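You operate a simulated robot arm through the tools that you are given. There is no shell and no other tool. Be economical: measure what you need, move in short steps, check, and stop when the job is done.

Carry out the task below with a simulated robot arm. There is one attempt and no reset: what you move stays moved.

## Task
Press the ring of the tube in the slide to depth 2, then to depth 6.
Fine: lock the slide under the green press first; at the end leave it free and pulled out, the tube in it, the depth at 6.
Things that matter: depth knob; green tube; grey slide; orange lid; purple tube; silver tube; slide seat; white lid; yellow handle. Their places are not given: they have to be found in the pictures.

Only the result counts: the job must be done as asked and must still hold three seconds after the hand-in. Knocking over, shifting, dropping, spilling or breaking anything else fails it.

## Robot
A 6-joint arm with a two-finger parallel gripper, fixed in place. Base frame: the origin is at the foot of the arm, x ahead of it, y to its left, z up; the work surface is at about z = 90. Lengths are in cm, angles in rad, forces in N, time in s.
With the tool pointing down near the work surface it reaches from about 24 to 66 cm from the base axis. Its first joint turns from -1.152 to 1.152 rad. Payload 2.9 kg.
The TCP is the grasp point between the finger pads, 3 cm short of the fingertips. In the tool frame z runs along the fingers and y along their closing line. The gripper opens to 11 cm. The fingers are 2 cm wide and 1 cm thick; the gripper's body (4.8 by 11.2 cm) begins 5.5 cm behind the TCP.
Orientation is that of the tool frame in the base frame, as a unit quaternion [x, y, z, w]. With the fingers straight down and closing along the base's y, the tool's x points along the base's -x, its y along +y and its z along -z.

## Interface
- The arm moves only by the tool servo_tool. Its argument "deltas" is a list of rows, each an object (a shift or turn left out is 0, a gripper value left out holds the last) with "jaw": the finger opening in cm, from 0 to 11; "dp": the shift along the tool's x, y, z in cm, a list of three; "dr": the turn, a rotation vector about the tool's x, y, z in rad, a list of three. In form: [{"jaw": jaw, "dp": [x, y, z], "dr": [ax, ay, az]}, ...]. A call has 1 to 10 rows; each row shifts and turns the commanded pose from where the row before left it, along the tool's axes as they then stand. A row lasts 0.2 s, in which the tool goes at most 5 cm and 0.15 rad; a call with a longer step from one row to the next is refused whole, and so is a gripper value outside its range. Where a pose cannot be reached the arm comes as near as it can. A force on the tool above 50 N (or 10 N above the force at the start of the call, whichever is more), or a blocked arm, ends the call early, and 0.2 s more pass. The fingers move at their own pace (about 10.8 cm/s each) and stop on an object; they squeeze with about 41 N. The grip force told is the motor's: it shows also when the fingers shut on nothing. Time passes only in rows, and 0.2 s behind the last, so rows that do not move let the fingers close. The reply holds the time, the measured pose of the TCP, the force on the tool along the base axes, the opening and the grip force, in the units named above and with some noise, with the torque about the TCP (base axes, N m) and any sound that the robot's microphone picked up.
- Cameras (640 x 400 px; columns grow to the right, rows downward): "scene" is fixed at [5.53, 41.48, 140.71]; the picture's right is [-0.93, -0.37, 0.00], its down [-0.13, 0.32, -0.94] and it looks along [0.34, -0.87, -0.35] (base axes); focal length 335 px, centre (320, 200). "wrist" rides on the gripper at [7.2, 1.7, -10.3] in the tool frame; the picture's right is [-0.23, 0.97, 0.00], its down [-0.76, -0.18, -0.62] and it looks along [-0.61, -0.14, 0.78] (tool axes); focal length 222 px, centre (320, 200).
- get_image(camera): a new picture of that camera. No time passes.
- pixel_to_xyz(camera, pixels): for up to 12 pixels [column, row] of the newest picture of that camera ("zoom" is the newest enlarged one), the place [x, y, z] in the base frame of the surface seen there, good to about 0.3 cm. No time passes.
- inspect(camera, box): a new picture of the part [left, top, right, bottom] of that camera's present view, enlarged. No time passes.
- job_done(): hands the job in; it is judged then, once.

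Work in short steps. Measure before you move; look again where a grasp or a placing could have gone wrong, and mend it. You have 80 turns and 46 pictures in all, those below and enlarged ones among them. Open the gripper and draw the arm clear of the work before you hand the job in, unless the task says otherwise; then end with one line.

The tools are called after "Emit:" as a command line: name --argument value ..., lists and objects as JSON in quotes. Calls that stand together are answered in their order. servo_tool: Moves the arm, as the interface text tells. Its arguments: {"type":"object","properties":{"deltas":{"type":"array","items":{"type":"object","properties":{"jaw":{"type":"number"},"dp":{"type":"array","items":{"type":"number"}},"dr":{"type":"array","items":{"type":"number"}}}}}},"required":["deltas"]} The other tools are called the same way: get_image (camera) takes a picture; pixel_to_xyz (camera, pixels) gives the place of the surface under pixels of a picture; inspect (camera, box) takes an enlarged picture of a part of a camera's view; job_done () hands the job in.

At the start:

```text
clock: 0.0
position: [38.65, -3.1, 127.36]
ee_rot: [0.0, 1.0, 0.0, 0.0]
force: [-0.2, -0.5, 0.7]
ft_torque: [0.05, 0.01, 0.0]
width: 10.99
gripper_force: 0.0
```

scene: 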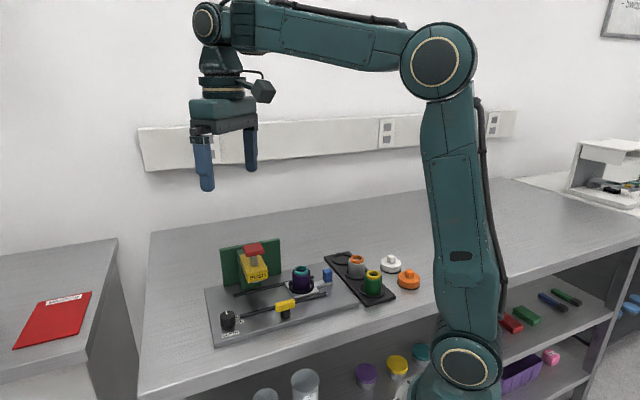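
wrist: 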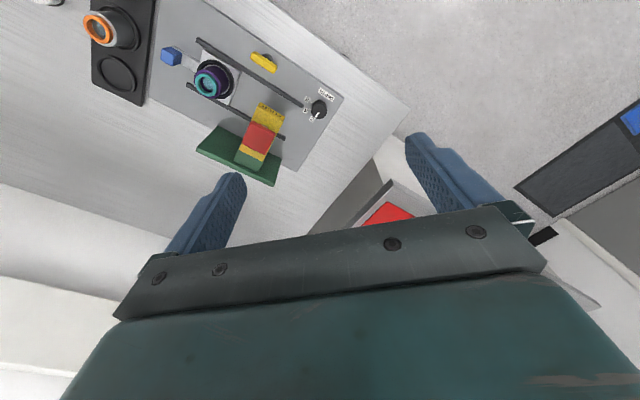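

The scene shows a press fixture around (270,290). I enlarge it to see the details.

Emit:
inspect --camera "scene" --box '[190, 220, 430, 370]'

Emit:
inspect --camera "wrist" --box '[80, 0, 400, 200]'

```text
2.67 times, centred on (310, 295) of scene
```

zoom: 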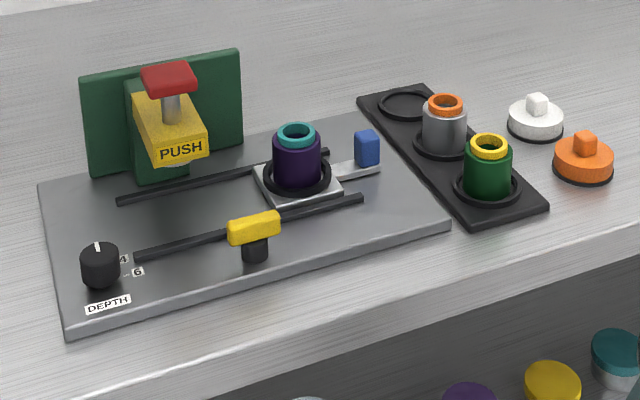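

```text
2.00 times, centred on (240, 100) of wrist
```

zoom: 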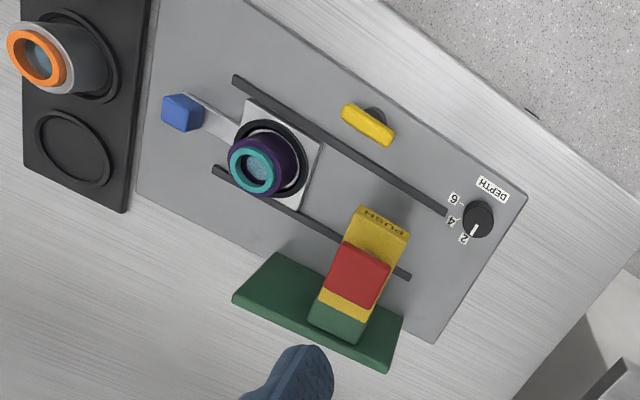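

The fixture has a slide with the purple tube and a blue grip, rails, a yellow lock handle, a depth knob and a red push head. I measure key points in the wrist zoom and the scene picture.

Emit:
pixel_to_xyz --camera "zoom" --pixels '[[180, 108], [203, 118], [352, 112], [384, 134], [479, 215], [473, 230], [357, 275], [378, 232], [238, 82], [445, 210], [216, 171], [408, 276]]'

Emit:
pixel_to_xyz --camera "scene" --pixels '[[253, 249], [257, 273], [327, 270], [327, 278], [278, 307], [292, 303], [286, 315], [228, 312], [228, 322], [301, 268], [301, 285], [320, 284]]'

Emit:
pixel_to_xyz --camera "zoom" --pixels '[[236, 165], [255, 198], [274, 165], [255, 150], [242, 108], [318, 144], [298, 208], [233, 115], [460, 200], [451, 221], [463, 238], [340, 370]]'

```text
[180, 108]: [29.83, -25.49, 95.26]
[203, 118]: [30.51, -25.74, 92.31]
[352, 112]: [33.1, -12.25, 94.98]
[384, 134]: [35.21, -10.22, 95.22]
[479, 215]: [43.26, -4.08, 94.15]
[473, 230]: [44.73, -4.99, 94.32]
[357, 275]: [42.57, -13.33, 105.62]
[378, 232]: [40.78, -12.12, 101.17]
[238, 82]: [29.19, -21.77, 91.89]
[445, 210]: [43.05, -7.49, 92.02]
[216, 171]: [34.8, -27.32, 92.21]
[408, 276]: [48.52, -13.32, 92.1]
```

```text
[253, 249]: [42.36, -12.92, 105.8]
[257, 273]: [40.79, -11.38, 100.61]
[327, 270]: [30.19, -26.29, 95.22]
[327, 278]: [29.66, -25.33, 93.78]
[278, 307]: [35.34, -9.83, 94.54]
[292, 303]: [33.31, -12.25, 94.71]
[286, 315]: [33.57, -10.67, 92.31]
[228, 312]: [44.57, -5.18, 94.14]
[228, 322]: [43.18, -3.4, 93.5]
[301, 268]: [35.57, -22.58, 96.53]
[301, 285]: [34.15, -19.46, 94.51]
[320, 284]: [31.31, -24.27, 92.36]
```

```text
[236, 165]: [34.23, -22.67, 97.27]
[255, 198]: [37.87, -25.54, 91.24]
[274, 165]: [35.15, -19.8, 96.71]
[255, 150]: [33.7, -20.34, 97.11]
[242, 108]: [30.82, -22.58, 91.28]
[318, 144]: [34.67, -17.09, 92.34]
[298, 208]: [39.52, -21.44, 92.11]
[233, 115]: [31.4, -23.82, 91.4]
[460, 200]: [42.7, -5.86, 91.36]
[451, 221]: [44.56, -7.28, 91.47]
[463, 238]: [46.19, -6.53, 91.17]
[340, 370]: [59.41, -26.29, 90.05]
```

The midline of the rails runs at about 45°. Along it, the blue grip sits at (29.9,-25.6) and the red head at (42.5,-13.2). I go above the blue grip with the tool turned to the rail and look from there.

Emit:
servo_tool --deltas '[{"jaw": 6, "dp": [1.74, -4.5, 0]}, {"dp": [1.74, -4.5, 0]}, {"dp": [1.74, -4.5, 0]}, {"dp": [1.74, -4.5, 0]}, {"dp": [1.74, -4.5, 0], "dr": [0, 0, -0.13]}, {"dp": [0, 0, 3.5], "dr": [0, 0, -0.135]}, {"dp": [0, 0, 3.5], "dr": [0, 0, -0.135]}, {"dp": [0, 0, 3.5], "dr": [0, 0, -0.135]}, {"dp": [0, 0, 3.5], "dr": [0, 0, -0.13]}, {"dr": [0, 0, -0.13]}]'

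Emit:
get_image --camera "wrist"

```text
clock: 2.2
position: [29.77, -25.69, 113.21]
ee_rot: [-0.387, 0.922, 0.0, 0.0]
force: [-0.7, 0.4, 0.2]
ft_torque: [0.01, 0.03, 0.01]
width: 5.98
gripper_force: 0.1
```

```text
41 pictures are left
```

wrist: 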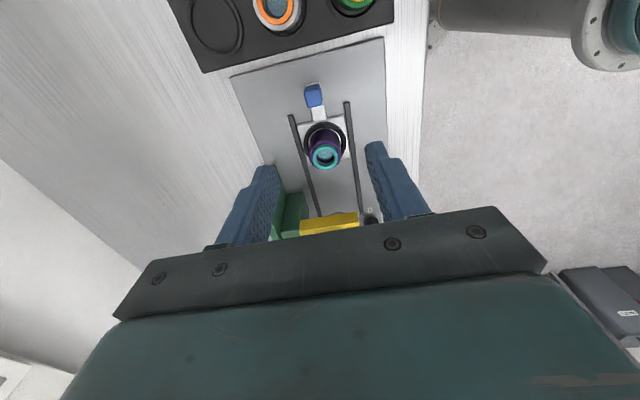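

The tool is aligned with the rails. I check the knob and lock close-up with the scene camera, now that the arm has moved.

Emit:
inspect --camera "scene" --box '[200, 280, 328, 360]'

Emit:
inspect --camera "wrist" --box '[240, 70, 400, 230]'

Emit:
pixel_to_xyz --camera "wrist" --pixels '[[307, 98], [320, 97], [312, 87], [321, 144], [324, 166], [311, 157], [337, 156], [300, 124], [344, 120]]'

```text
5.00 times, centred on (264, 320) of scene
```

zoom: 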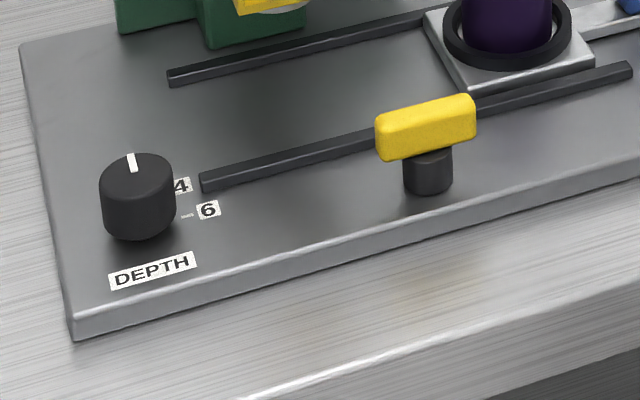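

```text
2.50 times, centred on (320, 150) of wrist
```

zoom: 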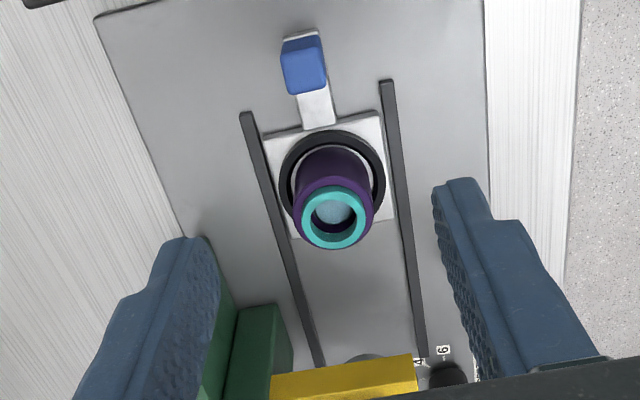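

```text
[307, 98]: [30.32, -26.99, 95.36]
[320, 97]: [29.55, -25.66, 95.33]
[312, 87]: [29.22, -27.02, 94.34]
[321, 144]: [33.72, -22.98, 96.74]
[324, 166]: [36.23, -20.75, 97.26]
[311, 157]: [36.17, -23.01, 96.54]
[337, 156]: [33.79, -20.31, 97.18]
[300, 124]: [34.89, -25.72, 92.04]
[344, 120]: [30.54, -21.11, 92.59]
```

The blue grip centre is about (30.0,-26.1), top 95.4. I shift 0.4 in tool -y, descend with a 4 cm opening to z≈95 and close on it.

Emit:
servo_tool --deltas '[{"jaw": 4, "dp": [0, -0.4, 4]}, {"dp": [0, 0, 4]}, {"dp": [0, 0, 4]}, {"dp": [0, 0, 3.5]}, {"dp": [0, 0, 2.6]}, {"jaw": 1}, {}, {}]'

Emit:
inspect --camera "scene" --box '[190, 220, 430, 370]'

```text
clock: 4.0
position: [30.27, -26.14, 95.0]
ee_rot: [-0.385, 0.923, -0.005, 0.003]
force: [24.2, -23.6, -11.0]
ft_torque: [0.66, 0.54, -0.59]
width: 2.02
gripper_force: 45.3
```

```text
2.67 times, centred on (310, 295) of scene
```

zoom: 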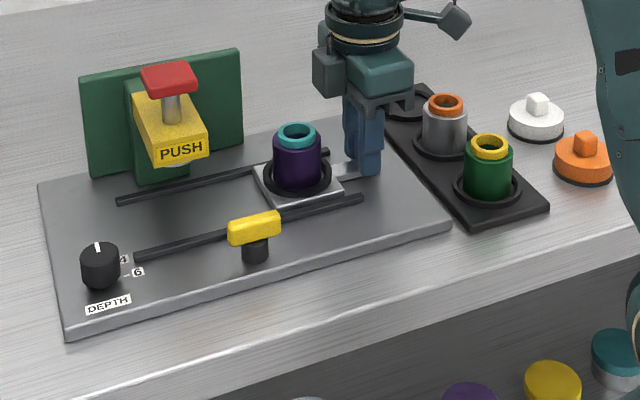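

The grip holds at 2.02 cm, with about 34 N of side force toward +v. I relieve it by 0.2 cm in tool -y and begin to push gently along the rails.

Emit:
servo_tool --deltas '[{"dp": [0, -0.2, 0]}, {}, {"dp": [-0.5, 0, 0]}, {"dp": [-0.5, 0, 0]}]'

```text
clock: 5.0
position: [31.13, -25.32, 95.16]
ee_rot: [-0.387, 0.922, -0.001, 0.0]
force: [17.9, -19.7, -30.6]
ft_torque: [0.24, 0.44, -0.69]
width: 2.02
gripper_force: 45.0
```

It slid about 1.2 cm, with residual forces +v 26 N and -z 30 N. I yield a little more in both and push on.

Emit:
servo_tool --deltas '[{"dp": [0, -0.2, 0.2]}, {"dp": [-0.8, 0, 0]}, {"dp": [-0.8, 0, 0]}, {"dp": [-0.8, 0, 0]}, {}]'

```text
clock: 6.2
position: [32.76, -23.75, 95.1]
ee_rot: [-0.387, 0.922, -0.001, 0.0]
force: [-8.1, 8.1, 25.5]
ft_torque: [-0.51, 0.66, -0.83]
width: 1.99
gripper_force: 44.8
```

Forces are small now, and the slide is following. I continue along the rail toward the stop.

Emit:
servo_tool --deltas '[{"dp": [-0.8, 0.04, -0.1]}, {"dp": [-0.8, 0, 0]}, {"dp": [-0.8, 0, 0]}, {"dp": [-0.8, 0, 0]}, {"dp": [-0.8, 0, 0]}, {"dp": [-0.8, 0, 0]}, {"dp": [-0.8, 0, 0]}, {}]'

Emit:
inspect --camera "scene" --box '[190, 220, 430, 370]'

```text
clock: 8.0
position: [36.9, -19.66, 95.1]
ee_rot: [-0.387, 0.922, -0.001, 0.0]
force: [8.5, -8.2, -5.5]
ft_torque: [0.21, -0.07, -0.76]
width: 1.98
gripper_force: 45.0
```

```text
2.67 times, centred on (310, 295) of scene
```

zoom: 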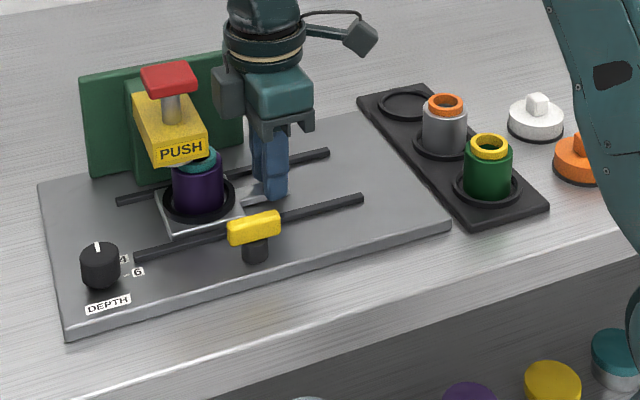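

The tube is about 2 cm short of under the head. I push on in small steps until the stop is felt.

Emit:
servo_tool --deltas '[{"dp": [-0.6, 0, 0]}, {"dp": [-0.6, 0, 0]}, {"dp": [-0.4, 0, 0]}, {"dp": [-0.3, 0, 0]}, {"dp": [-0.3, 0, 0]}, {"dp": [-0.2, 0, 0]}, {}]'

Emit:
inspect --camera "scene" --box '[190, 230, 350, 330]'

```text
clock: 9.2
position: [37.83, -18.51, 95.12]
ee_rot: [-0.382, 0.924, -0.001, -0.003]
force: [-7.4, -9.4, 0.3]
ft_torque: [1.4, -0.83, 0.8]
width: 1.98
gripper_force: 45.0
stopped in row 6: the force on the tool passed its limit at 54 N (the readings are from after the stop); the commanded pose is now the measured one
```

```text
4.00 times, centred on (270, 280) of scene
```

zoom: 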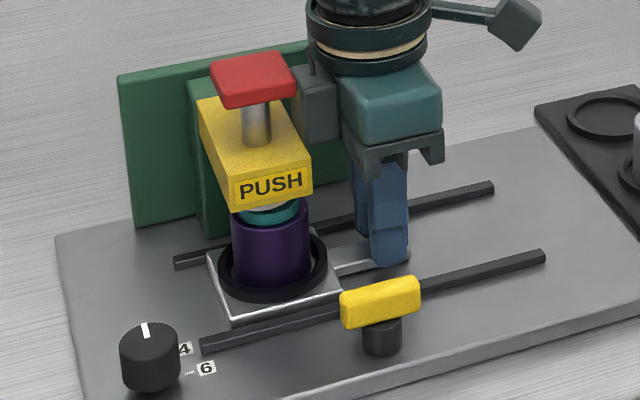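

The push ended on a 54 N force at u≈13.3. I measure whether the tube is truly under the head.

Emit:
pixel_to_xyz --camera "zoom" --pixels '[[214, 75], [278, 56], [296, 82], [224, 100], [232, 240], [312, 235], [270, 260], [233, 205], [311, 180], [275, 195], [257, 125], [300, 70]]'

Emit:
get_image --camera "wrist"

```text
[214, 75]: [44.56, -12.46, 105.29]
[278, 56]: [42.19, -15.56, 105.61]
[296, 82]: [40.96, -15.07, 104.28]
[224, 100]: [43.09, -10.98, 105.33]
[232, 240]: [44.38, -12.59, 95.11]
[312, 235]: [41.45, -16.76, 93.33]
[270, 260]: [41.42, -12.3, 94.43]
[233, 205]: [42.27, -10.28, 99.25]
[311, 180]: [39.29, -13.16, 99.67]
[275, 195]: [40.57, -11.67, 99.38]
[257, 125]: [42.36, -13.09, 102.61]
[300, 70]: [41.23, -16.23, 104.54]
```

```text
35 pictures are left
```

wrist: 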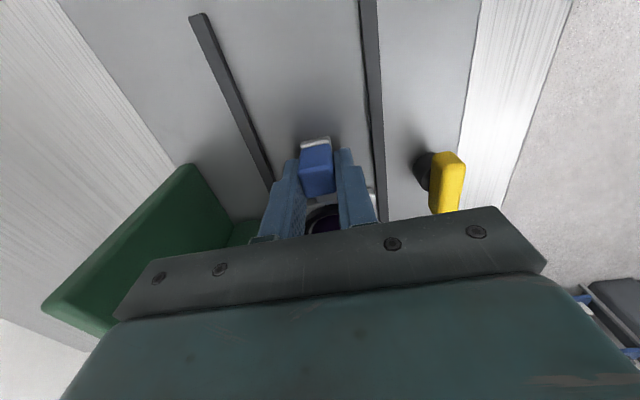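

I need to know whether the slide hit its stop or the gripper body touched the green back plate. I measure the plate.

Emit:
pixel_to_xyz --camera "wrist" --pixels '[[185, 168], [200, 172], [228, 222], [60, 300], [110, 320], [100, 250], [150, 240], [250, 230], [318, 155], [330, 205], [303, 158], [440, 180]]'

Emit:
inspect --camera "scene" --box '[210, 235, 306, 295]'

```text
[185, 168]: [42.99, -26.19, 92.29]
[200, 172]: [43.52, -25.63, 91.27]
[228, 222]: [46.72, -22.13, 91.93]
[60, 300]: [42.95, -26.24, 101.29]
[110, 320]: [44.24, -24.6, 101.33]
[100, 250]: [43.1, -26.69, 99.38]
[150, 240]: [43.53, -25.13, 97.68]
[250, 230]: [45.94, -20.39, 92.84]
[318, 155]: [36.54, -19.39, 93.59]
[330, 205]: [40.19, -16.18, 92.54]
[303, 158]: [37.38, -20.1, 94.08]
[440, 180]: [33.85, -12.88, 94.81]
```

```text
6.67 times, centred on (258, 265) of scene
```

zoom: 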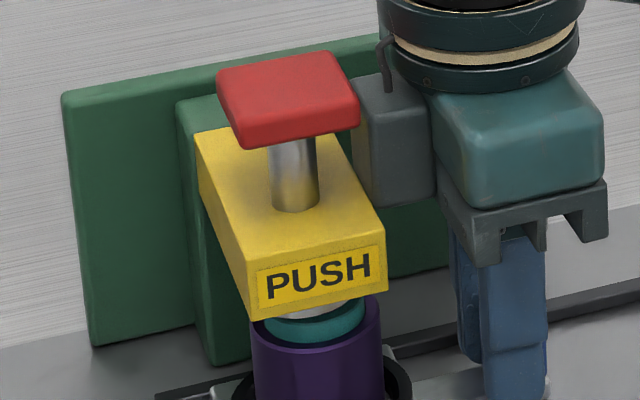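

The gripper should clear the press by spec. I look closer at the plunger versus the ring to judge the alignment.

Emit:
inspect --camera "scene" --box '[235, 265, 283, 305]'

Emit:
servo_tool --deltas '[{"dp": [-0.2, 0, 0]}, {"dp": [-0.15, 0, 0]}, {"dp": [-0.1, 0, 0]}]'

```text
10.00 times, centred on (259, 285) of scene
```

zoom: 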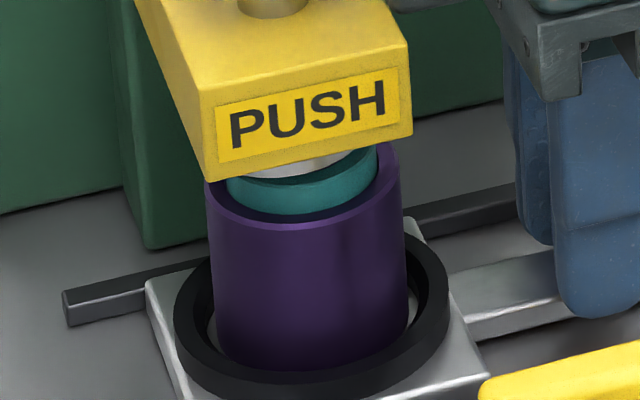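

```text
clock: 9.8
position: [37.89, -18.66, 95.04]
ee_rot: [-0.381, 0.924, -0.003, -0.007]
force: [-11.4, -8.3, 3.5]
ft_torque: [0.91, -1.47, 1.29]
width: 1.98
gripper_force: 45.1
stopped in row 3: the force on the tool passed its limit at 54 N (the readings are from after the stop); the commanded pose is now the measured one
```

A firm stop again at u≈13.2. I release, lift clear and back off to judge the alignment unobstructed.

Emit:
servo_tool --deltas '[{"jaw": 4}, {}, {"dp": [0, 0, -3]}, {"dp": [2, 0, -3]}, {"dp": [3, 0, -3]}, {"dp": [3, 0, -3]}]'

Emit:
get_image --camera "wrist"

Emit:
inspect --camera "scene" --box '[200, 230, 328, 330]'

```text
clock: 11.2
position: [32.42, -24.2, 107.28]
ee_rot: [-0.381, 0.924, -0.002, -0.005]
force: [0.0, 0.6, 0.2]
ft_torque: [0.01, -0.02, 0.01]
width: 4.0
gripper_force: 0.1
```

```text
32 pictures are left
```

wrist: 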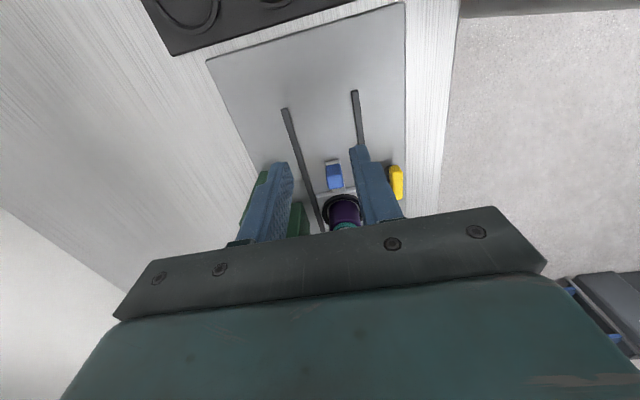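

```text
4.00 times, centred on (264, 280) of scene
```

zoom: 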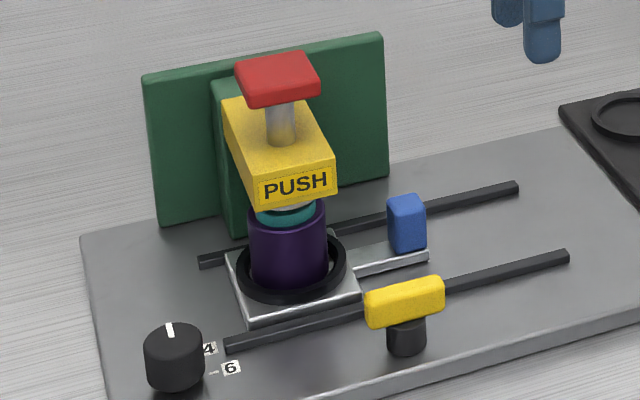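

The tube appears nearly under the stem. To confirm the stop, I push the blue grip from behind with closed fingers, keeping the hand farther from the press.

Emit:
servo_tool --deltas '[{"jaw": 0, "dp": [0, 0, 4]}, {"dp": [0, 0, 4]}, {"dp": [0, 0, 4.2]}, {"dp": [-2.5, 0, 0]}, {"dp": [-2, 0, 0]}, {"dp": [-0.5, 0, 0]}, {"dp": [-0.4, 0, 0]}, {"dp": [-0.4, 0, 0]}, {"dp": [-0.3, 0, 0]}, {"dp": [-0.3, 0, 0]}]'

```text
clock: 13.5
position: [36.3, -20.15, 94.88]
ee_rot: [-0.372, 0.928, -0.002, -0.014]
force: [-8.7, -6.7, 4.5]
ft_torque: [0.07, -0.03, 0.13]
width: 0.02
gripper_force: 37.2
stopped in row 10: the force on the tool passed its limit at 52 N (the readings are from after the stop); the commanded pose is now the measured one
```

The stop is confirmed: the slide is home. Next is the yellow handle. I back off, lift, correct the small tilt and move above it (about (34.2,-11.2)) for a look.

Emit:
servo_tool --deltas '[{"dp": [1, 0, 0], "dr": [0.007, -0.027, -0.032]}, {"dp": [0, 0, -4]}, {"jaw": 4, "dp": [0, 0, -4]}, {"dp": [0, 0, -4]}, {"dp": [-2.9, 4, 0]}, {"dp": [-3, 4, 0]}, {}]'

Emit:
get_image --camera "wrist"

```text
clock: 15.1
position: [33.95, -10.93, 106.81]
ee_rot: [-0.389, 0.921, 0.0, 0.001]
force: [0.0, 0.7, 0.8]
ft_torque: [0.0, -0.02, 0.02]
width: 4.02
gripper_force: 0.2
```

```text
30 pictures are left
```

wrist: 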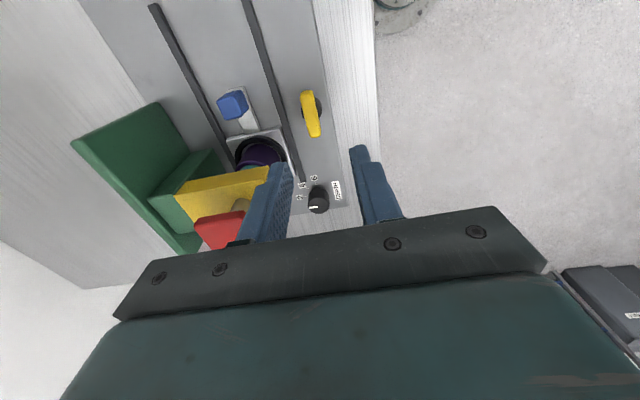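

Emit:
inspect --camera "wrist" --box '[210, 70, 370, 220]'

Emit:
pixel_to_xyz --camera "wrist" --pixels '[[308, 93], [315, 134], [303, 104], [316, 106], [308, 125], [320, 123], [319, 110], [318, 197], [312, 208], [300, 198], [303, 185], [314, 178]]'

```text
2.67 times, centred on (290, 145) of wrist
```

zoom: 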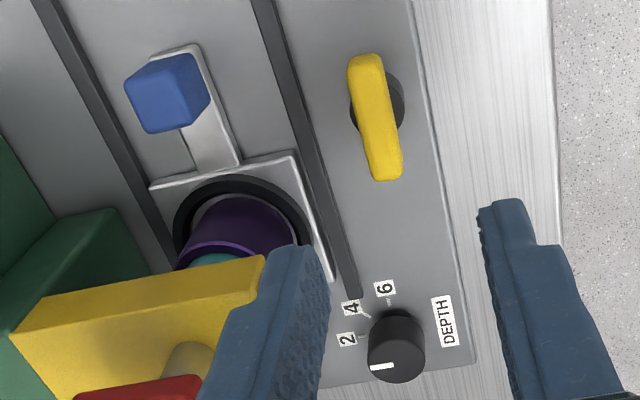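

```text
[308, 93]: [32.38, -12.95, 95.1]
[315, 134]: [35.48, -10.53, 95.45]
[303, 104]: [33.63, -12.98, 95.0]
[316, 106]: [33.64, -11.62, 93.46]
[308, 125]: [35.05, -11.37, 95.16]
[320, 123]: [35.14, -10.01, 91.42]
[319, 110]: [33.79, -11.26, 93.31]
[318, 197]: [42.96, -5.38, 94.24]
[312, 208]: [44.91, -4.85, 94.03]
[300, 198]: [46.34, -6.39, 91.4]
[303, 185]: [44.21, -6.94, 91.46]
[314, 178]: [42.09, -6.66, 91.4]
```

The handle bar lies along the rail with its centre at about (34.1,-11.4), top about 95.2. I grip it across, at z≈96.1.

Emit:
servo_tool --deltas '[{"dp": [0.2, -0.4, 3.5]}, {"dp": [0, 0, 3.5]}, {"dp": [0, 0, 3.6]}, {"jaw": 0.8}, {}, {}]'

Emit:
get_image --camera "wrist"

```text
clock: 16.5
position: [34.18, -11.62, 96.23]
ee_rot: [-0.388, 0.922, -0.001, 0.002]
force: [10.3, -12.0, -3.4]
ft_torque: [0.03, -0.23, 0.0]
width: 1.6
gripper_force: 8.0
```

```text
28 pictures are left
```

wrist: 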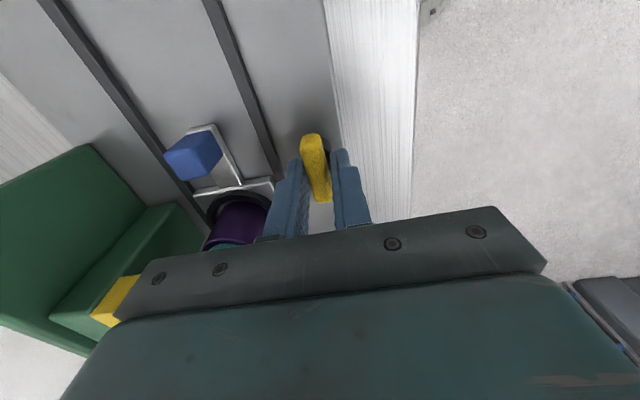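

The fingers are around the bar. I check whether I'm centred along it.

Emit:
pixel_to_xyz --camera "wrist" --pixels '[[311, 138], [320, 200], [315, 165], [325, 190]]'

Emit:
servo_tool --deltas '[{}, {}]'

```text
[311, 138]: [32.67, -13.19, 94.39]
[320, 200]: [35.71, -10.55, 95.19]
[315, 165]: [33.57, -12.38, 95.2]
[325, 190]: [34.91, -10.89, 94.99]
```

```text
clock: 17.1
position: [34.26, -11.68, 96.37]
ee_rot: [-0.388, 0.922, -0.001, 0.001]
force: [11.6, -12.0, -2.5]
ft_torque: [-0.06, -0.22, -0.01]
width: 1.66
gripper_force: 8.9
```

Centred well. I tighten the grip and try a turn of +0.3 rad about tool z, watching the torque.

Emit:
servo_tool --deltas '[{"jaw": 0, "dp": [0, -0.1, 0]}, {}, {"dr": [0, 0, 0.1]}, {"dr": [0, 0, 0.1]}, {"dr": [0, 0, 0.1]}]'

```text
clock: 18.3
position: [34.47, -11.45, 96.41]
ee_rot: [-0.248, 0.969, -0.002, 0.004]
force: [19.2, -17.6, -0.5]
ft_torque: [-0.42, 0.66, 1.43]
width: 1.89
gripper_force: 45.2
```

The torque rose to 1.4 N m and the width grew, so the bar may not be following. I look.

Emit:
inspect --camera "wrist" --box '[220, 90, 420, 230]'

Emit:
inspect --camera "scene" --box '[240, 260, 336, 330]'

```text
2.86 times, centred on (320, 160) of wrist
```

zoom: 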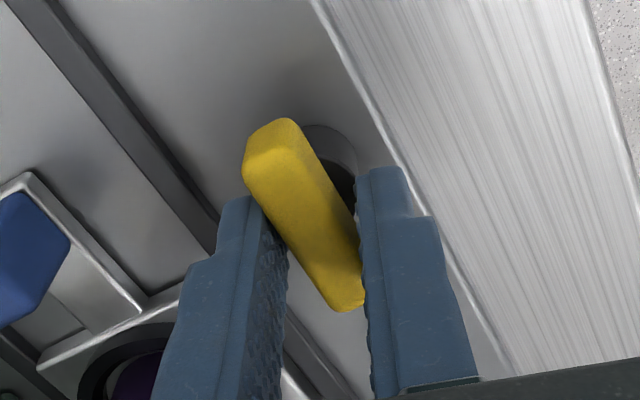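

```text
5.71 times, centred on (288, 295) of scene
```

zoom: 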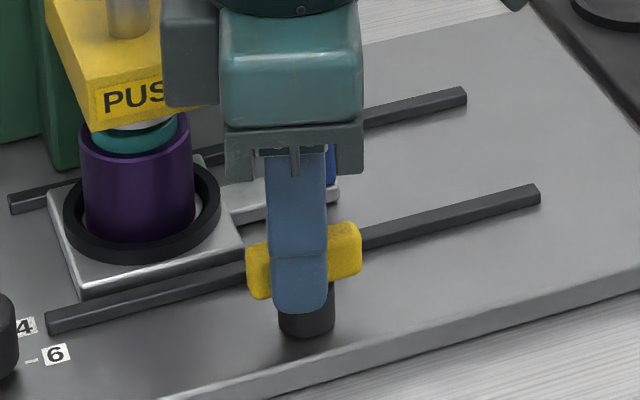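

The bar stayed put: it doesn't turn this way. I return to alignment and try the other direction.

Emit:
servo_tool --deltas '[{"dr": [0, 0, -0.15]}, {"dr": [0, 0, -0.15]}, {}, {"dr": [0, 0, -0.1]}, {"dr": [0, 0, -0.1]}, {"dr": [0, 0, -0.1]}, {}]'

Emit:
inspect --camera "wrist" --box '[220, 90, 420, 230]'

```text
clock: 19.9
position: [34.36, -11.79, 96.33]
ee_rot: [-0.52, 0.854, -0.004, 0.0]
force: [9.4, -35.2, 2.9]
ft_torque: [0.13, 0.11, -0.01]
width: 1.29
gripper_force: 45.0
```

```text
2.86 times, centred on (320, 160) of wrist
```

zoom: 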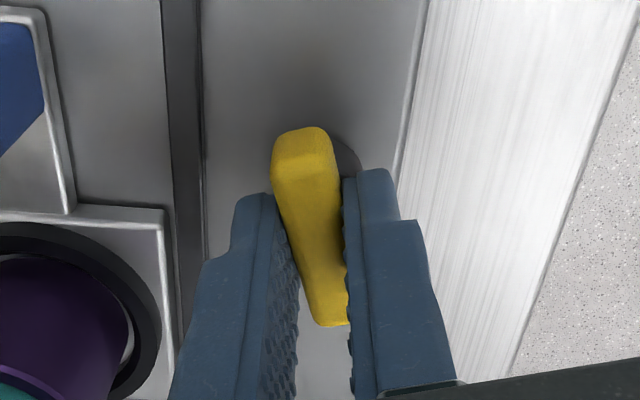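

The bar follows this way: torque is about zero and it is gripped at 1.29. I continue turning, with a small relief shift.

Emit:
servo_tool --deltas '[{"dp": [0.12, -0.1, 0], "dr": [0, 0, -0.1]}, {"dr": [0, 0, -0.12]}, {"dr": [0, 0, -0.12]}, {"dr": [0, 0, -0.12]}, {}]'

Emit:
inspect --camera "wrist" --box '[220, 90, 420, 230]'

Emit:
inspect --camera "scene" --box '[200, 220, 344, 330]'

```text
clock: 21.1
position: [34.27, -11.78, 96.18]
ee_rot: [-0.703, 0.711, -0.003, 0.001]
force: [8.4, -21.7, 9.1]
ft_torque: [-1.12, 0.12, 0.01]
width: 1.28
gripper_force: 45.0
```

```text
2.86 times, centred on (320, 160) of wrist
```

zoom: 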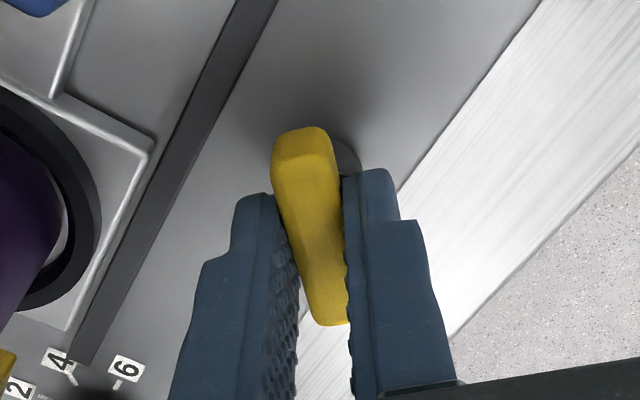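

```text
3.64 times, centred on (272, 275) of scene
```

zoom: 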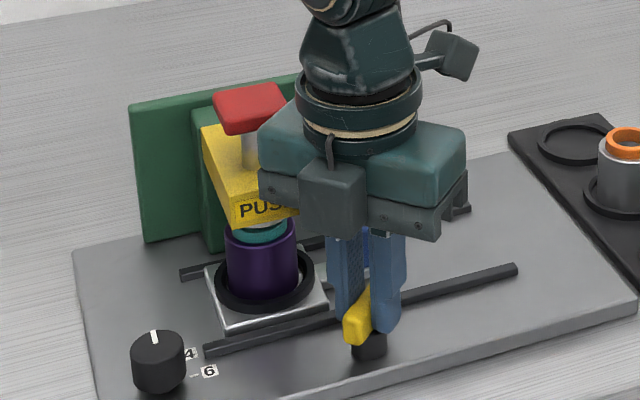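

The handle turns freely, about 45° so far. I continue toward 90°, raised 0.2 for nose clearance.

Emit:
servo_tool --deltas '[{"dp": [0.1, 0, -0.2], "dr": [0, 0, -0.1]}, {"dr": [0, 0, -0.12]}, {"dr": [0, 0, -0.12]}, {"dr": [0, 0, -0.12]}, {"dr": [0, 0, -0.12]}, {"dr": [0, 0, -0.1]}, {}]'

```text
clock: 22.7
position: [34.59, -11.87, 96.43]
ee_rot: [0.9, -0.436, 0.003, -0.001]
force: [18.9, -18.5, -20.5]
ft_torque: [-0.6, -0.18, 0.02]
width: 1.25
gripper_force: 44.5
```

It has turned about 83° with no stop yet. I continue in small steps to feel the stop.

Emit:
servo_tool --deltas '[{"dr": [0, 0, -0.07]}, {"dr": [0, 0, -0.07]}, {"dr": [0, 0, -0.07]}, {}]'

Emit:
inspect --camera "wrist" --box '[220, 90, 420, 230]'

```text
clock: 23.7
position: [34.48, -11.84, 96.48]
ee_rot: [0.941, -0.338, 0.001, -0.002]
force: [19.1, -10.7, -18.2]
ft_torque: [-0.5, -0.01, -0.96]
width: 1.43
gripper_force: 44.9
```

```text
2.86 times, centred on (320, 160) of wrist
```

zoom: 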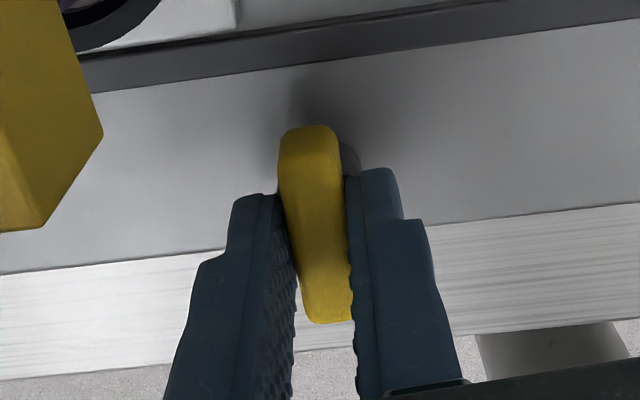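

The stop is felt at about 90° (torque rise), so the handle is locked over. I ease back slightly, release, and rise for a clear view of the handle and knob.

Emit:
servo_tool --deltas '[{"dr": [0, 0, 0.06]}, {"jaw": 4}, {}, {"dp": [0, 0, -4]}, {"dp": [0, 0, -4]}, {"dp": [0, 0, -4]}, {"dp": [0, 0, -4]}, {"dp": [4, 0, -2]}]'

Emit:
inspect --camera "scene" --box '[200, 280, 328, 360]'

Emit:
get_image --camera "wrist"

```text
clock: 25.5
position: [37.23, -14.52, 114.52]
ee_rot: [0.93, -0.367, 0.002, 0.0]
force: [0.6, -0.4, -0.2]
ft_torque: [0.03, 0.02, -0.01]
width: 4.0
gripper_force: 0.1
```

```text
5.00 times, centred on (264, 320) of scene
```

zoom: 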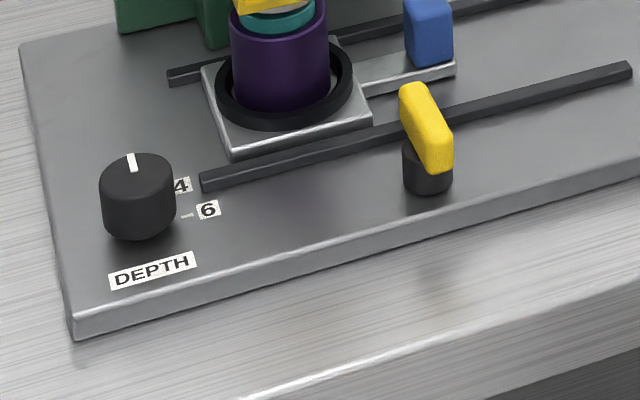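

```text
20 pictures are left
```

wrist: 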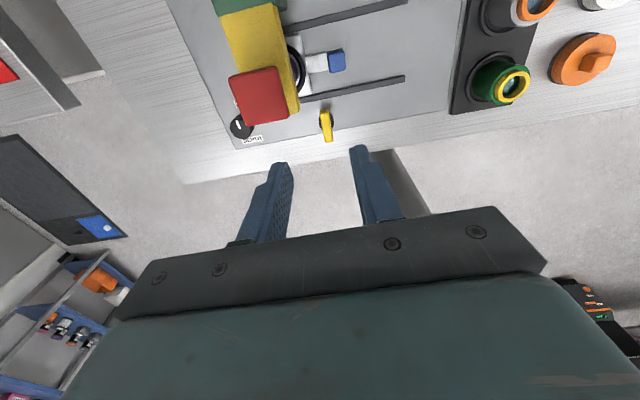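

The yellow handle is now across the rail. The knob pointer needs verification. I move above the knob (about (44.1,-4.4)), turning 0.28 rad back for clearance from the press nose, and look.

Emit:
servo_tool --deltas '[{"dp": [-0.46, -3, 0]}, {"dp": [-0.46, -3, 0]}, {"dp": [-0.46, -3, 0]}, {"dp": [-0.46, -3.1, 0]}, {"dp": [0, 0, 3], "dr": [0, 0, 0.14]}, {"dp": [0, 0, 3], "dr": [0, 0, 0.14]}, {}]'

Emit:
get_image --camera "wrist"

```text
clock: 27.1
position: [44.16, -4.62, 108.66]
ee_rot: [0.869, -0.494, 0.002, 0.0]
force: [-0.4, 0.7, -0.3]
ft_torque: [-0.04, 0.0, -0.02]
width: 4.01
gripper_force: 0.1
```

```text
19 pictures are left
```

wrist: 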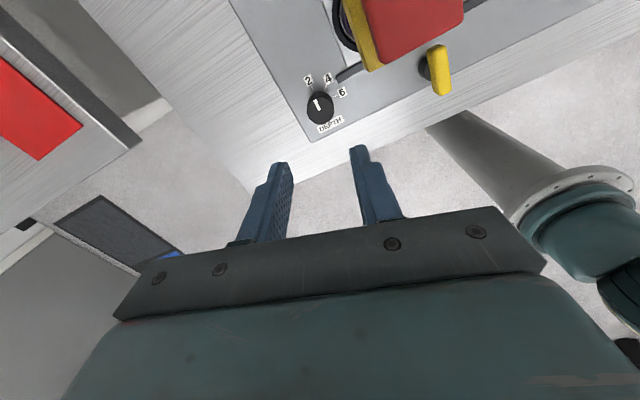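

A good view of the knob at (320,108). I enlarge it.

Emit:
inspect --camera "wrist" --box '[288, 64, 368, 139]'

Emit:
pixel_to_xyz --camera "zoom" --pixels '[[165, 118], [318, 118], [425, 228], [255, 300], [190, 340], [215, 300]]'

```text
5.33 times, centred on (328, 102) of wrist
```

zoom: 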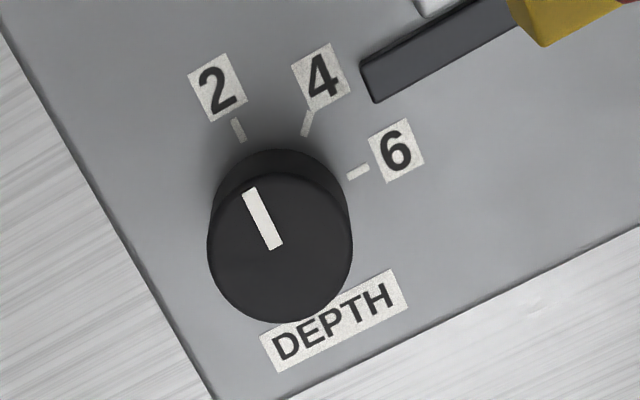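

```text
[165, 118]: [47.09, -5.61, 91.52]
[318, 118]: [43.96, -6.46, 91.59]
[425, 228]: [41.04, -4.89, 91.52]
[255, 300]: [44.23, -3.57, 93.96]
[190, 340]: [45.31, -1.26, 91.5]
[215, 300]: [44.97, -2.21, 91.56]
```

The pointer is aligned with the tick at 2, so the first press can go ahead. I measure the knob top for later and then move over the red head.

Emit:
pixel_to_xyz --camera "zoom" --pixels '[[280, 262], [220, 245], [340, 245], [280, 185], [280, 315], [239, 130], [306, 124], [357, 173]]'

Emit:
pixel_to_xyz --camera "wrist" --pixels '[[370, 10], [420, 10], [385, 55], [462, 20]]'

```text
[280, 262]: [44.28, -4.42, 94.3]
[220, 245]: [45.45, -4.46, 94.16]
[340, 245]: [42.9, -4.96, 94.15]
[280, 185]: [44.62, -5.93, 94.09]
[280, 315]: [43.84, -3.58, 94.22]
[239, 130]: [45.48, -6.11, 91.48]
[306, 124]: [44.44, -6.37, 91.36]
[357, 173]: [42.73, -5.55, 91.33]
```

```text
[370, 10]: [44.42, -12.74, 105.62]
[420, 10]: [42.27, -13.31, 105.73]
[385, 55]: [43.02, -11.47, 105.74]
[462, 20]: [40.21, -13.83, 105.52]
```

The knob centre is (44.2,-4.65) and the red head centre about (42.55,-13.4), top 105.7. I lift, close the fingers, and move over the red head.

Emit:
servo_tool --deltas '[{"jaw": 0, "dp": [0, 0, -4.5]}, {"dp": [3.37, 2.94, 0]}, {"dp": [3.37, 2.94, 0]}, {"dp": [0, 0, 3]}, {}]'

```text
clock: 28.3
position: [42.57, -13.09, 109.99]
ee_rot: [0.87, -0.493, 0.001, -0.001]
force: [0.0, 1.3, -0.4]
ft_torque: [0.0, -0.01, -0.01]
width: 0.0
gripper_force: 37.7
```

Tips are about 1.3 cm above the red head. I press down in small steps and watch the force.

Emit:
servo_tool --deltas '[{"dp": [0.2, 0.2, 0.8]}, {"dp": [0, 0, 0.4]}, {"dp": [0, 0, 0.4]}, {"dp": [0, 0, 0.3]}, {"dp": [0, 0, 0.3]}, {"dp": [0, 0, 0.3]}]'

```text
clock: 29.9
position: [42.55, -13.49, 108.01]
ee_rot: [0.87, -0.493, 0.005, -0.002]
force: [-5.3, 1.9, 8.7]
ft_torque: [0.09, 0.29, -0.03]
width: 0.0
gripper_force: 37.4
heard: click
stopped in row 6: the force on the tool passed its limit at 52 N (the readings are from after the stop); the commanded pose is now the measured one
```

A click was heard and the push ended on a hard stop. I lift and look at the press and ring.

Emit:
servo_tool --deltas '[{"dp": [0, 0, -1]}, {"dp": [0, 0, -2.5]}, {"dp": [0, 0, -3]}, {}]'

Emit:
inspect --camera "scene" --box '[210, 235, 306, 305]'

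```text
clock: 30.9
position: [42.45, -13.59, 114.58]
ee_rot: [0.87, -0.493, 0.006, -0.002]
force: [0.6, 0.6, 0.1]
ft_torque: [0.04, 0.02, -0.01]
width: 0.0
gripper_force: 37.2
```

```text
5.71 times, centred on (258, 270) of scene
```

zoom: 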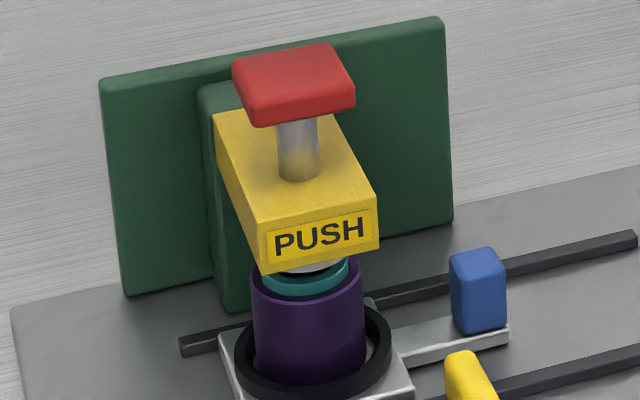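

The head sprang back up. Now I go back to the knob and set it to 6: open to 4 cm, position above, lower.

Emit:
servo_tool --deltas '[{"jaw": 4.5, "dp": [-3.4, -3.03, 0]}, {"dp": [-3.4, -3.03, 0]}, {"dp": [0, 0, 4]}, {"dp": [0, 0, 4]}, {"dp": [0, 0, 4]}, {"dp": [0, 0, 2]}, {}]'

```text
clock: 32.5
position: [44.37, -4.43, 100.41]
ee_rot: [0.87, -0.494, 0.005, -0.002]
force: [-0.1, -0.5, 0.1]
ft_torque: [0.04, 0.0, -0.01]
width: 4.49
gripper_force: 0.0
```

Position is within 0.3. I correct, lower to z≈95.7, and close on the knob.

Emit:
servo_tool --deltas '[{"dp": [0.1, 0.26, 2.5]}, {"dp": [0, 0, 2.2]}, {"jaw": 0}, {}, {}]'

Emit:
inspect --camera "wrist" --box '[220, 90, 420, 230]'

```text
clock: 33.7
position: [44.32, -4.74, 95.77]
ee_rot: [0.87, -0.493, 0.006, -0.002]
force: [-1.1, 1.6, 2.1]
ft_torque: [0.02, -0.03, -0.02]
width: 2.94
gripper_force: 45.3
```

```text
2.86 times, centred on (320, 160) of wrist
```

zoom: 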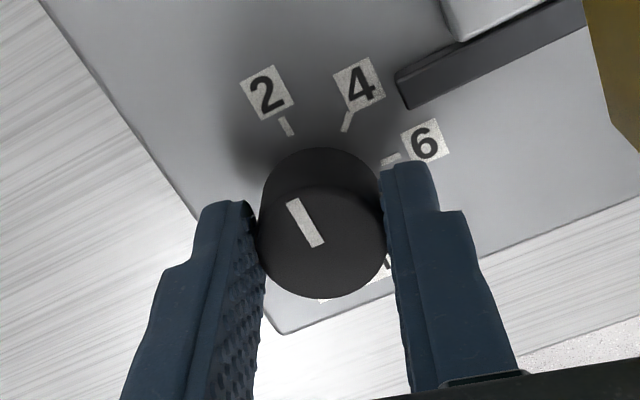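

The knob is centred in the fingers, pointer at 2. I turn it clockwise (+z tool) by about 1.2 rad and then check.

Emit:
servo_tool --deltas '[{"dr": [0, 0, 0.13]}, {"dr": [0, 0, 0.13]}, {"dr": [0, 0, 0.13]}, {"dr": [0, 0, 0.13]}, {"dr": [0, 0, 0.13]}, {"dr": [0, 0, 0.13]}, {"dr": [0, 0, 0.13]}, {"dr": [0, 0, 0.13]}, {"dr": [0, 0, 0.13]}, {}]'

Emit:
inspect --camera "wrist" --box '[220, 90, 420, 230]'

```text
clock: 35.9
position: [43.97, -4.78, 95.77]
ee_rot: [-0.452, 0.892, -0.002, 0.001]
force: [-23.1, 0.8, 18.6]
ft_torque: [-0.05, 0.63, 0.04]
width: 2.93
gripper_force: 45.3
```

```text
2.86 times, centred on (320, 160) of wrist
```

zoom: 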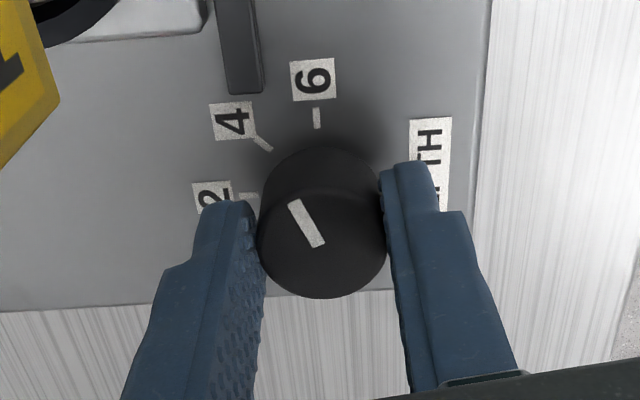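

The knob follows, now about 67° of 90° turned. I turn another 0.4 rad and relieve the side force slightly.

Emit:
servo_tool --deltas '[{"dr": [0, 0, 0.13]}, {"dr": [0, 0, 0.13]}, {"dr": [0, 0, 0.14]}, {}]'

Emit:
inspect --camera "wrist" --box '[220, 90, 420, 230]'

```text
clock: 36.9
position: [43.98, -4.68, 95.81]
ee_rot: [-0.267, 0.964, 0.0, 0.001]
force: [-26.9, 5.5, 16.5]
ft_torque: [0.08, 0.63, 0.78]
width: 2.94
gripper_force: 45.1
```

```text
2.86 times, centred on (320, 160) of wrist
```

zoom: 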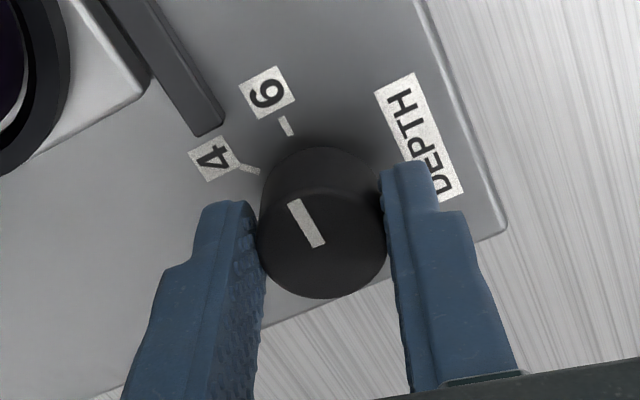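

The 6 tick is now exactly where the 2 tick was relative to the pointer, so the knob is at 6. I release, rise, and check.

Emit:
servo_tool --deltas '[{"jaw": 4.5}, {}, {"dp": [0, 0, -3]}, {"dp": [0, 0, -4]}, {"dp": [0, 0, -4]}, {"dp": [0, 0, -4]}, {"dp": [0, 0, -3]}, {}]'

Emit:
get_image --camera "wrist"

Emit:
inspect --camera "wrist" --box '[280, 60, 360, 120]'

```text
clock: 38.7
position: [44.13, -4.83, 113.75]
ee_rot: [-0.266, 0.964, -0.003, 0.005]
force: [0.4, 0.2, 0.3]
ft_torque: [0.0, 0.01, 0.0]
width: 4.49
gripper_force: 0.1
```

```text
13 pictures are left
```

wrist: 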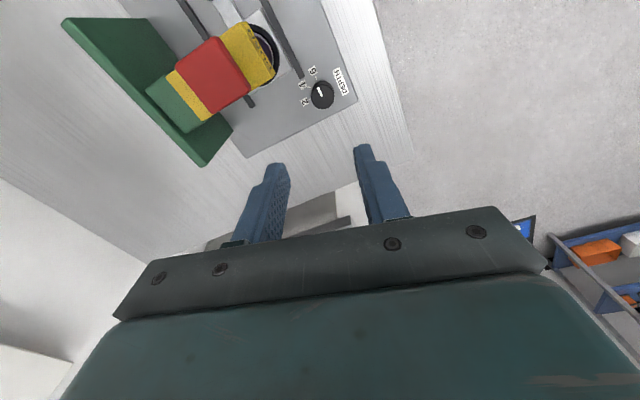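

```text
6.67 times, centred on (320, 90) of wrist
```

zoom: 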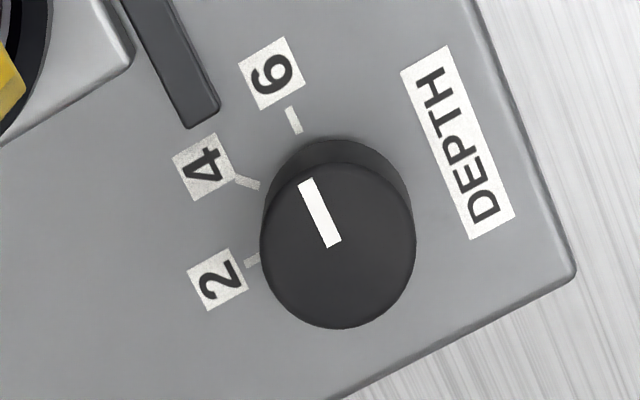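

The pointer is at the 6 tick. I close the fingers, move over the red head and press again.

Emit:
servo_tool --deltas '[{"jaw": 0, "dp": [2.91, -3.28, 0]}, {"dp": [2.91, -3.28, 0]}, {"dp": [0, 0, 3.5]}, {}]'

Emit:
servo_tool --deltas '[{"dp": [0, 0, 0.8]}, {"dp": [0, 0, 0.4]}, {"dp": [0, 0, 0.4]}, {"dp": [0, 0, 0.3]}, {"dp": [0, 0, 0.3]}, {"dp": [0, 0, 0.3]}, {"dp": [0, 0, 0.3]}, {"dp": [0, 0, 0.3]}, {"dp": [0, 0, 0.3]}]'

```text
clock: 39.7
position: [42.48, -13.45, 110.19]
ee_rot: [-0.267, 0.964, -0.003, 0.005]
force: [0.2, 0.0, -0.8]
ft_torque: [-0.03, -0.02, 0.01]
width: 0.01
gripper_force: 37.7
```

```text
clock: 41.6
position: [42.52, -13.35, 107.62]
ee_rot: [-0.266, 0.964, -0.004, 0.008]
force: [-5.8, 1.2, 10.2]
ft_torque: [0.06, 0.27, 0.01]
width: 0.0
gripper_force: 37.4
heard: click
stopped in row 9: the force on the tool passed its limit at 55 N (the readings are from after the stop); the commanded pose is now the measured one
```

Click heard, and the stop is 0.4 cm lower than before, which matches 6 versus 2. I lift and turn the tool to align across the yellow handle for unlocking.

Emit:
servo_tool --deltas '[{"dp": [0, 0, -1]}, {"dp": [0, 0, -3]}, {"dp": [0, 0, -3]}, {"dr": [0, 0, -0.1425]}, {"dr": [0, 0, -0.1425]}, {"dr": [0, 0, -0.1425]}, {"dr": [0, 0, -0.1425]}, {"dr": [0, 0, -0.1425]}, {"dr": [0, 0, -0.1425]}, {"dr": [0, 0, -0.1425]}]'

Emit:
servo_tool --deltas '[{"jaw": 4, "dr": [0, 0, -0.1425]}, {"dr": [0, 0, -0.1425]}, {"dr": [0, 0, -0.1425]}, {"dr": [0, 0, -0.1425]}, {"dr": [0, 0, -0.1425]}, {"dr": [0, 0, -0.1425]}, {"dp": [-3.5, 2.22, 0]}, {"dp": [-3.5, 2.22, 0]}, {}]'

```text
clock: 43.8
position: [42.36, -13.43, 114.49]
ee_rot: [-0.696, 0.718, -0.007, 0.005]
force: [0.7, -0.2, 0.6]
ft_torque: [-0.02, 0.04, -0.01]
width: 0.0
gripper_force: 37.5
```

```text
clock: 45.8
position: [34.34, -11.81, 114.33]
ee_rot: [0.931, -0.366, 0.009, -0.001]
force: [0.5, -0.5, -0.5]
ft_torque: [0.0, -0.01, 0.0]
width: 4.0
gripper_force: 0.1
```

I'm directly above the handle. I descend to z≈96.4 along the same path as before and close.

Emit:
servo_tool --deltas '[{"dp": [0, 0, 4.5]}, {"dp": [0, 0, 4.5]}, {"dp": [0, 0, 4.5]}, {"dp": [0, 0, 2.5]}, {"dp": [0, 0, 2]}, {"jaw": 0}, {}, {}]'

Emit:
inspect --camera "wrist" --box '[220, 90, 420, 230]'

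```text
clock: 47.6
position: [34.62, -12.06, 96.35]
ee_rot: [0.93, -0.366, 0.009, -0.002]
force: [6.1, 12.7, -7.9]
ft_torque: [-0.93, -0.37, -0.92]
width: 1.32
gripper_force: 45.2
```

```text
2.86 times, centred on (320, 160) of wrist
```

zoom: 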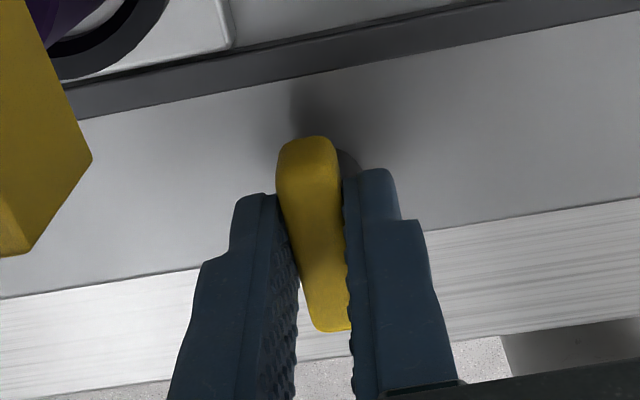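

Gripped across the bar (1.32). I turn it back by +1.57 rad, in two parts.

Emit:
servo_tool --deltas '[{"dr": [0, 0, 0.1]}, {"dr": [0, 0, 0.12]}, {"dr": [0, 0, 0.12]}, {"dr": [0, 0, 0.12]}, {"dr": [0, 0, 0.12]}, {"dr": [0, 0, 0.12]}, {"dr": [0, 0, 0.12]}, {}]'

Emit:
servo_tool --deltas '[{"dr": [0, 0, 0.12]}, {"dr": [0, 0, 0.12]}, {"dr": [0, 0, 0.12]}, {"dr": [0, 0, 0.12]}, {"dr": [0, 0, 0.12]}, {"dr": [0, 0, 0.1]}, {"dr": [0, 0, 0.06]}, {}]'

```text
clock: 49.4
position: [34.33, -11.74, 96.37]
ee_rot: [-0.706, 0.708, -0.005, 0.003]
force: [-22.4, 6.4, 13.9]
ft_torque: [-0.63, 1.21, 0.02]
width: 1.27
gripper_force: 45.0
```

```text
clock: 51.2
position: [34.31, -11.85, 96.38]
ee_rot: [-0.394, 0.919, -0.002, 0.003]
force: [-21.1, 17.7, 23.1]
ft_torque: [0.4, 1.35, -0.02]
width: 1.3
gripper_force: 45.5
```

The handle is nearly parallel to the rail. I turn a touch more until the stop is felt.

Emit:
servo_tool --deltas '[{"dr": [0, 0, 0.05]}, {"dr": [0, 0, 0.05]}, {"dr": [0, 0, 0.05]}, {}]'

```text
clock: 52.2
position: [34.33, -11.85, 96.38]
ee_rot: [-0.324, 0.946, -0.002, 0.003]
force: [-19.3, 7.3, -4.4]
ft_torque: [0.57, 0.74, 1.11]
width: 1.5
gripper_force: 44.5
```

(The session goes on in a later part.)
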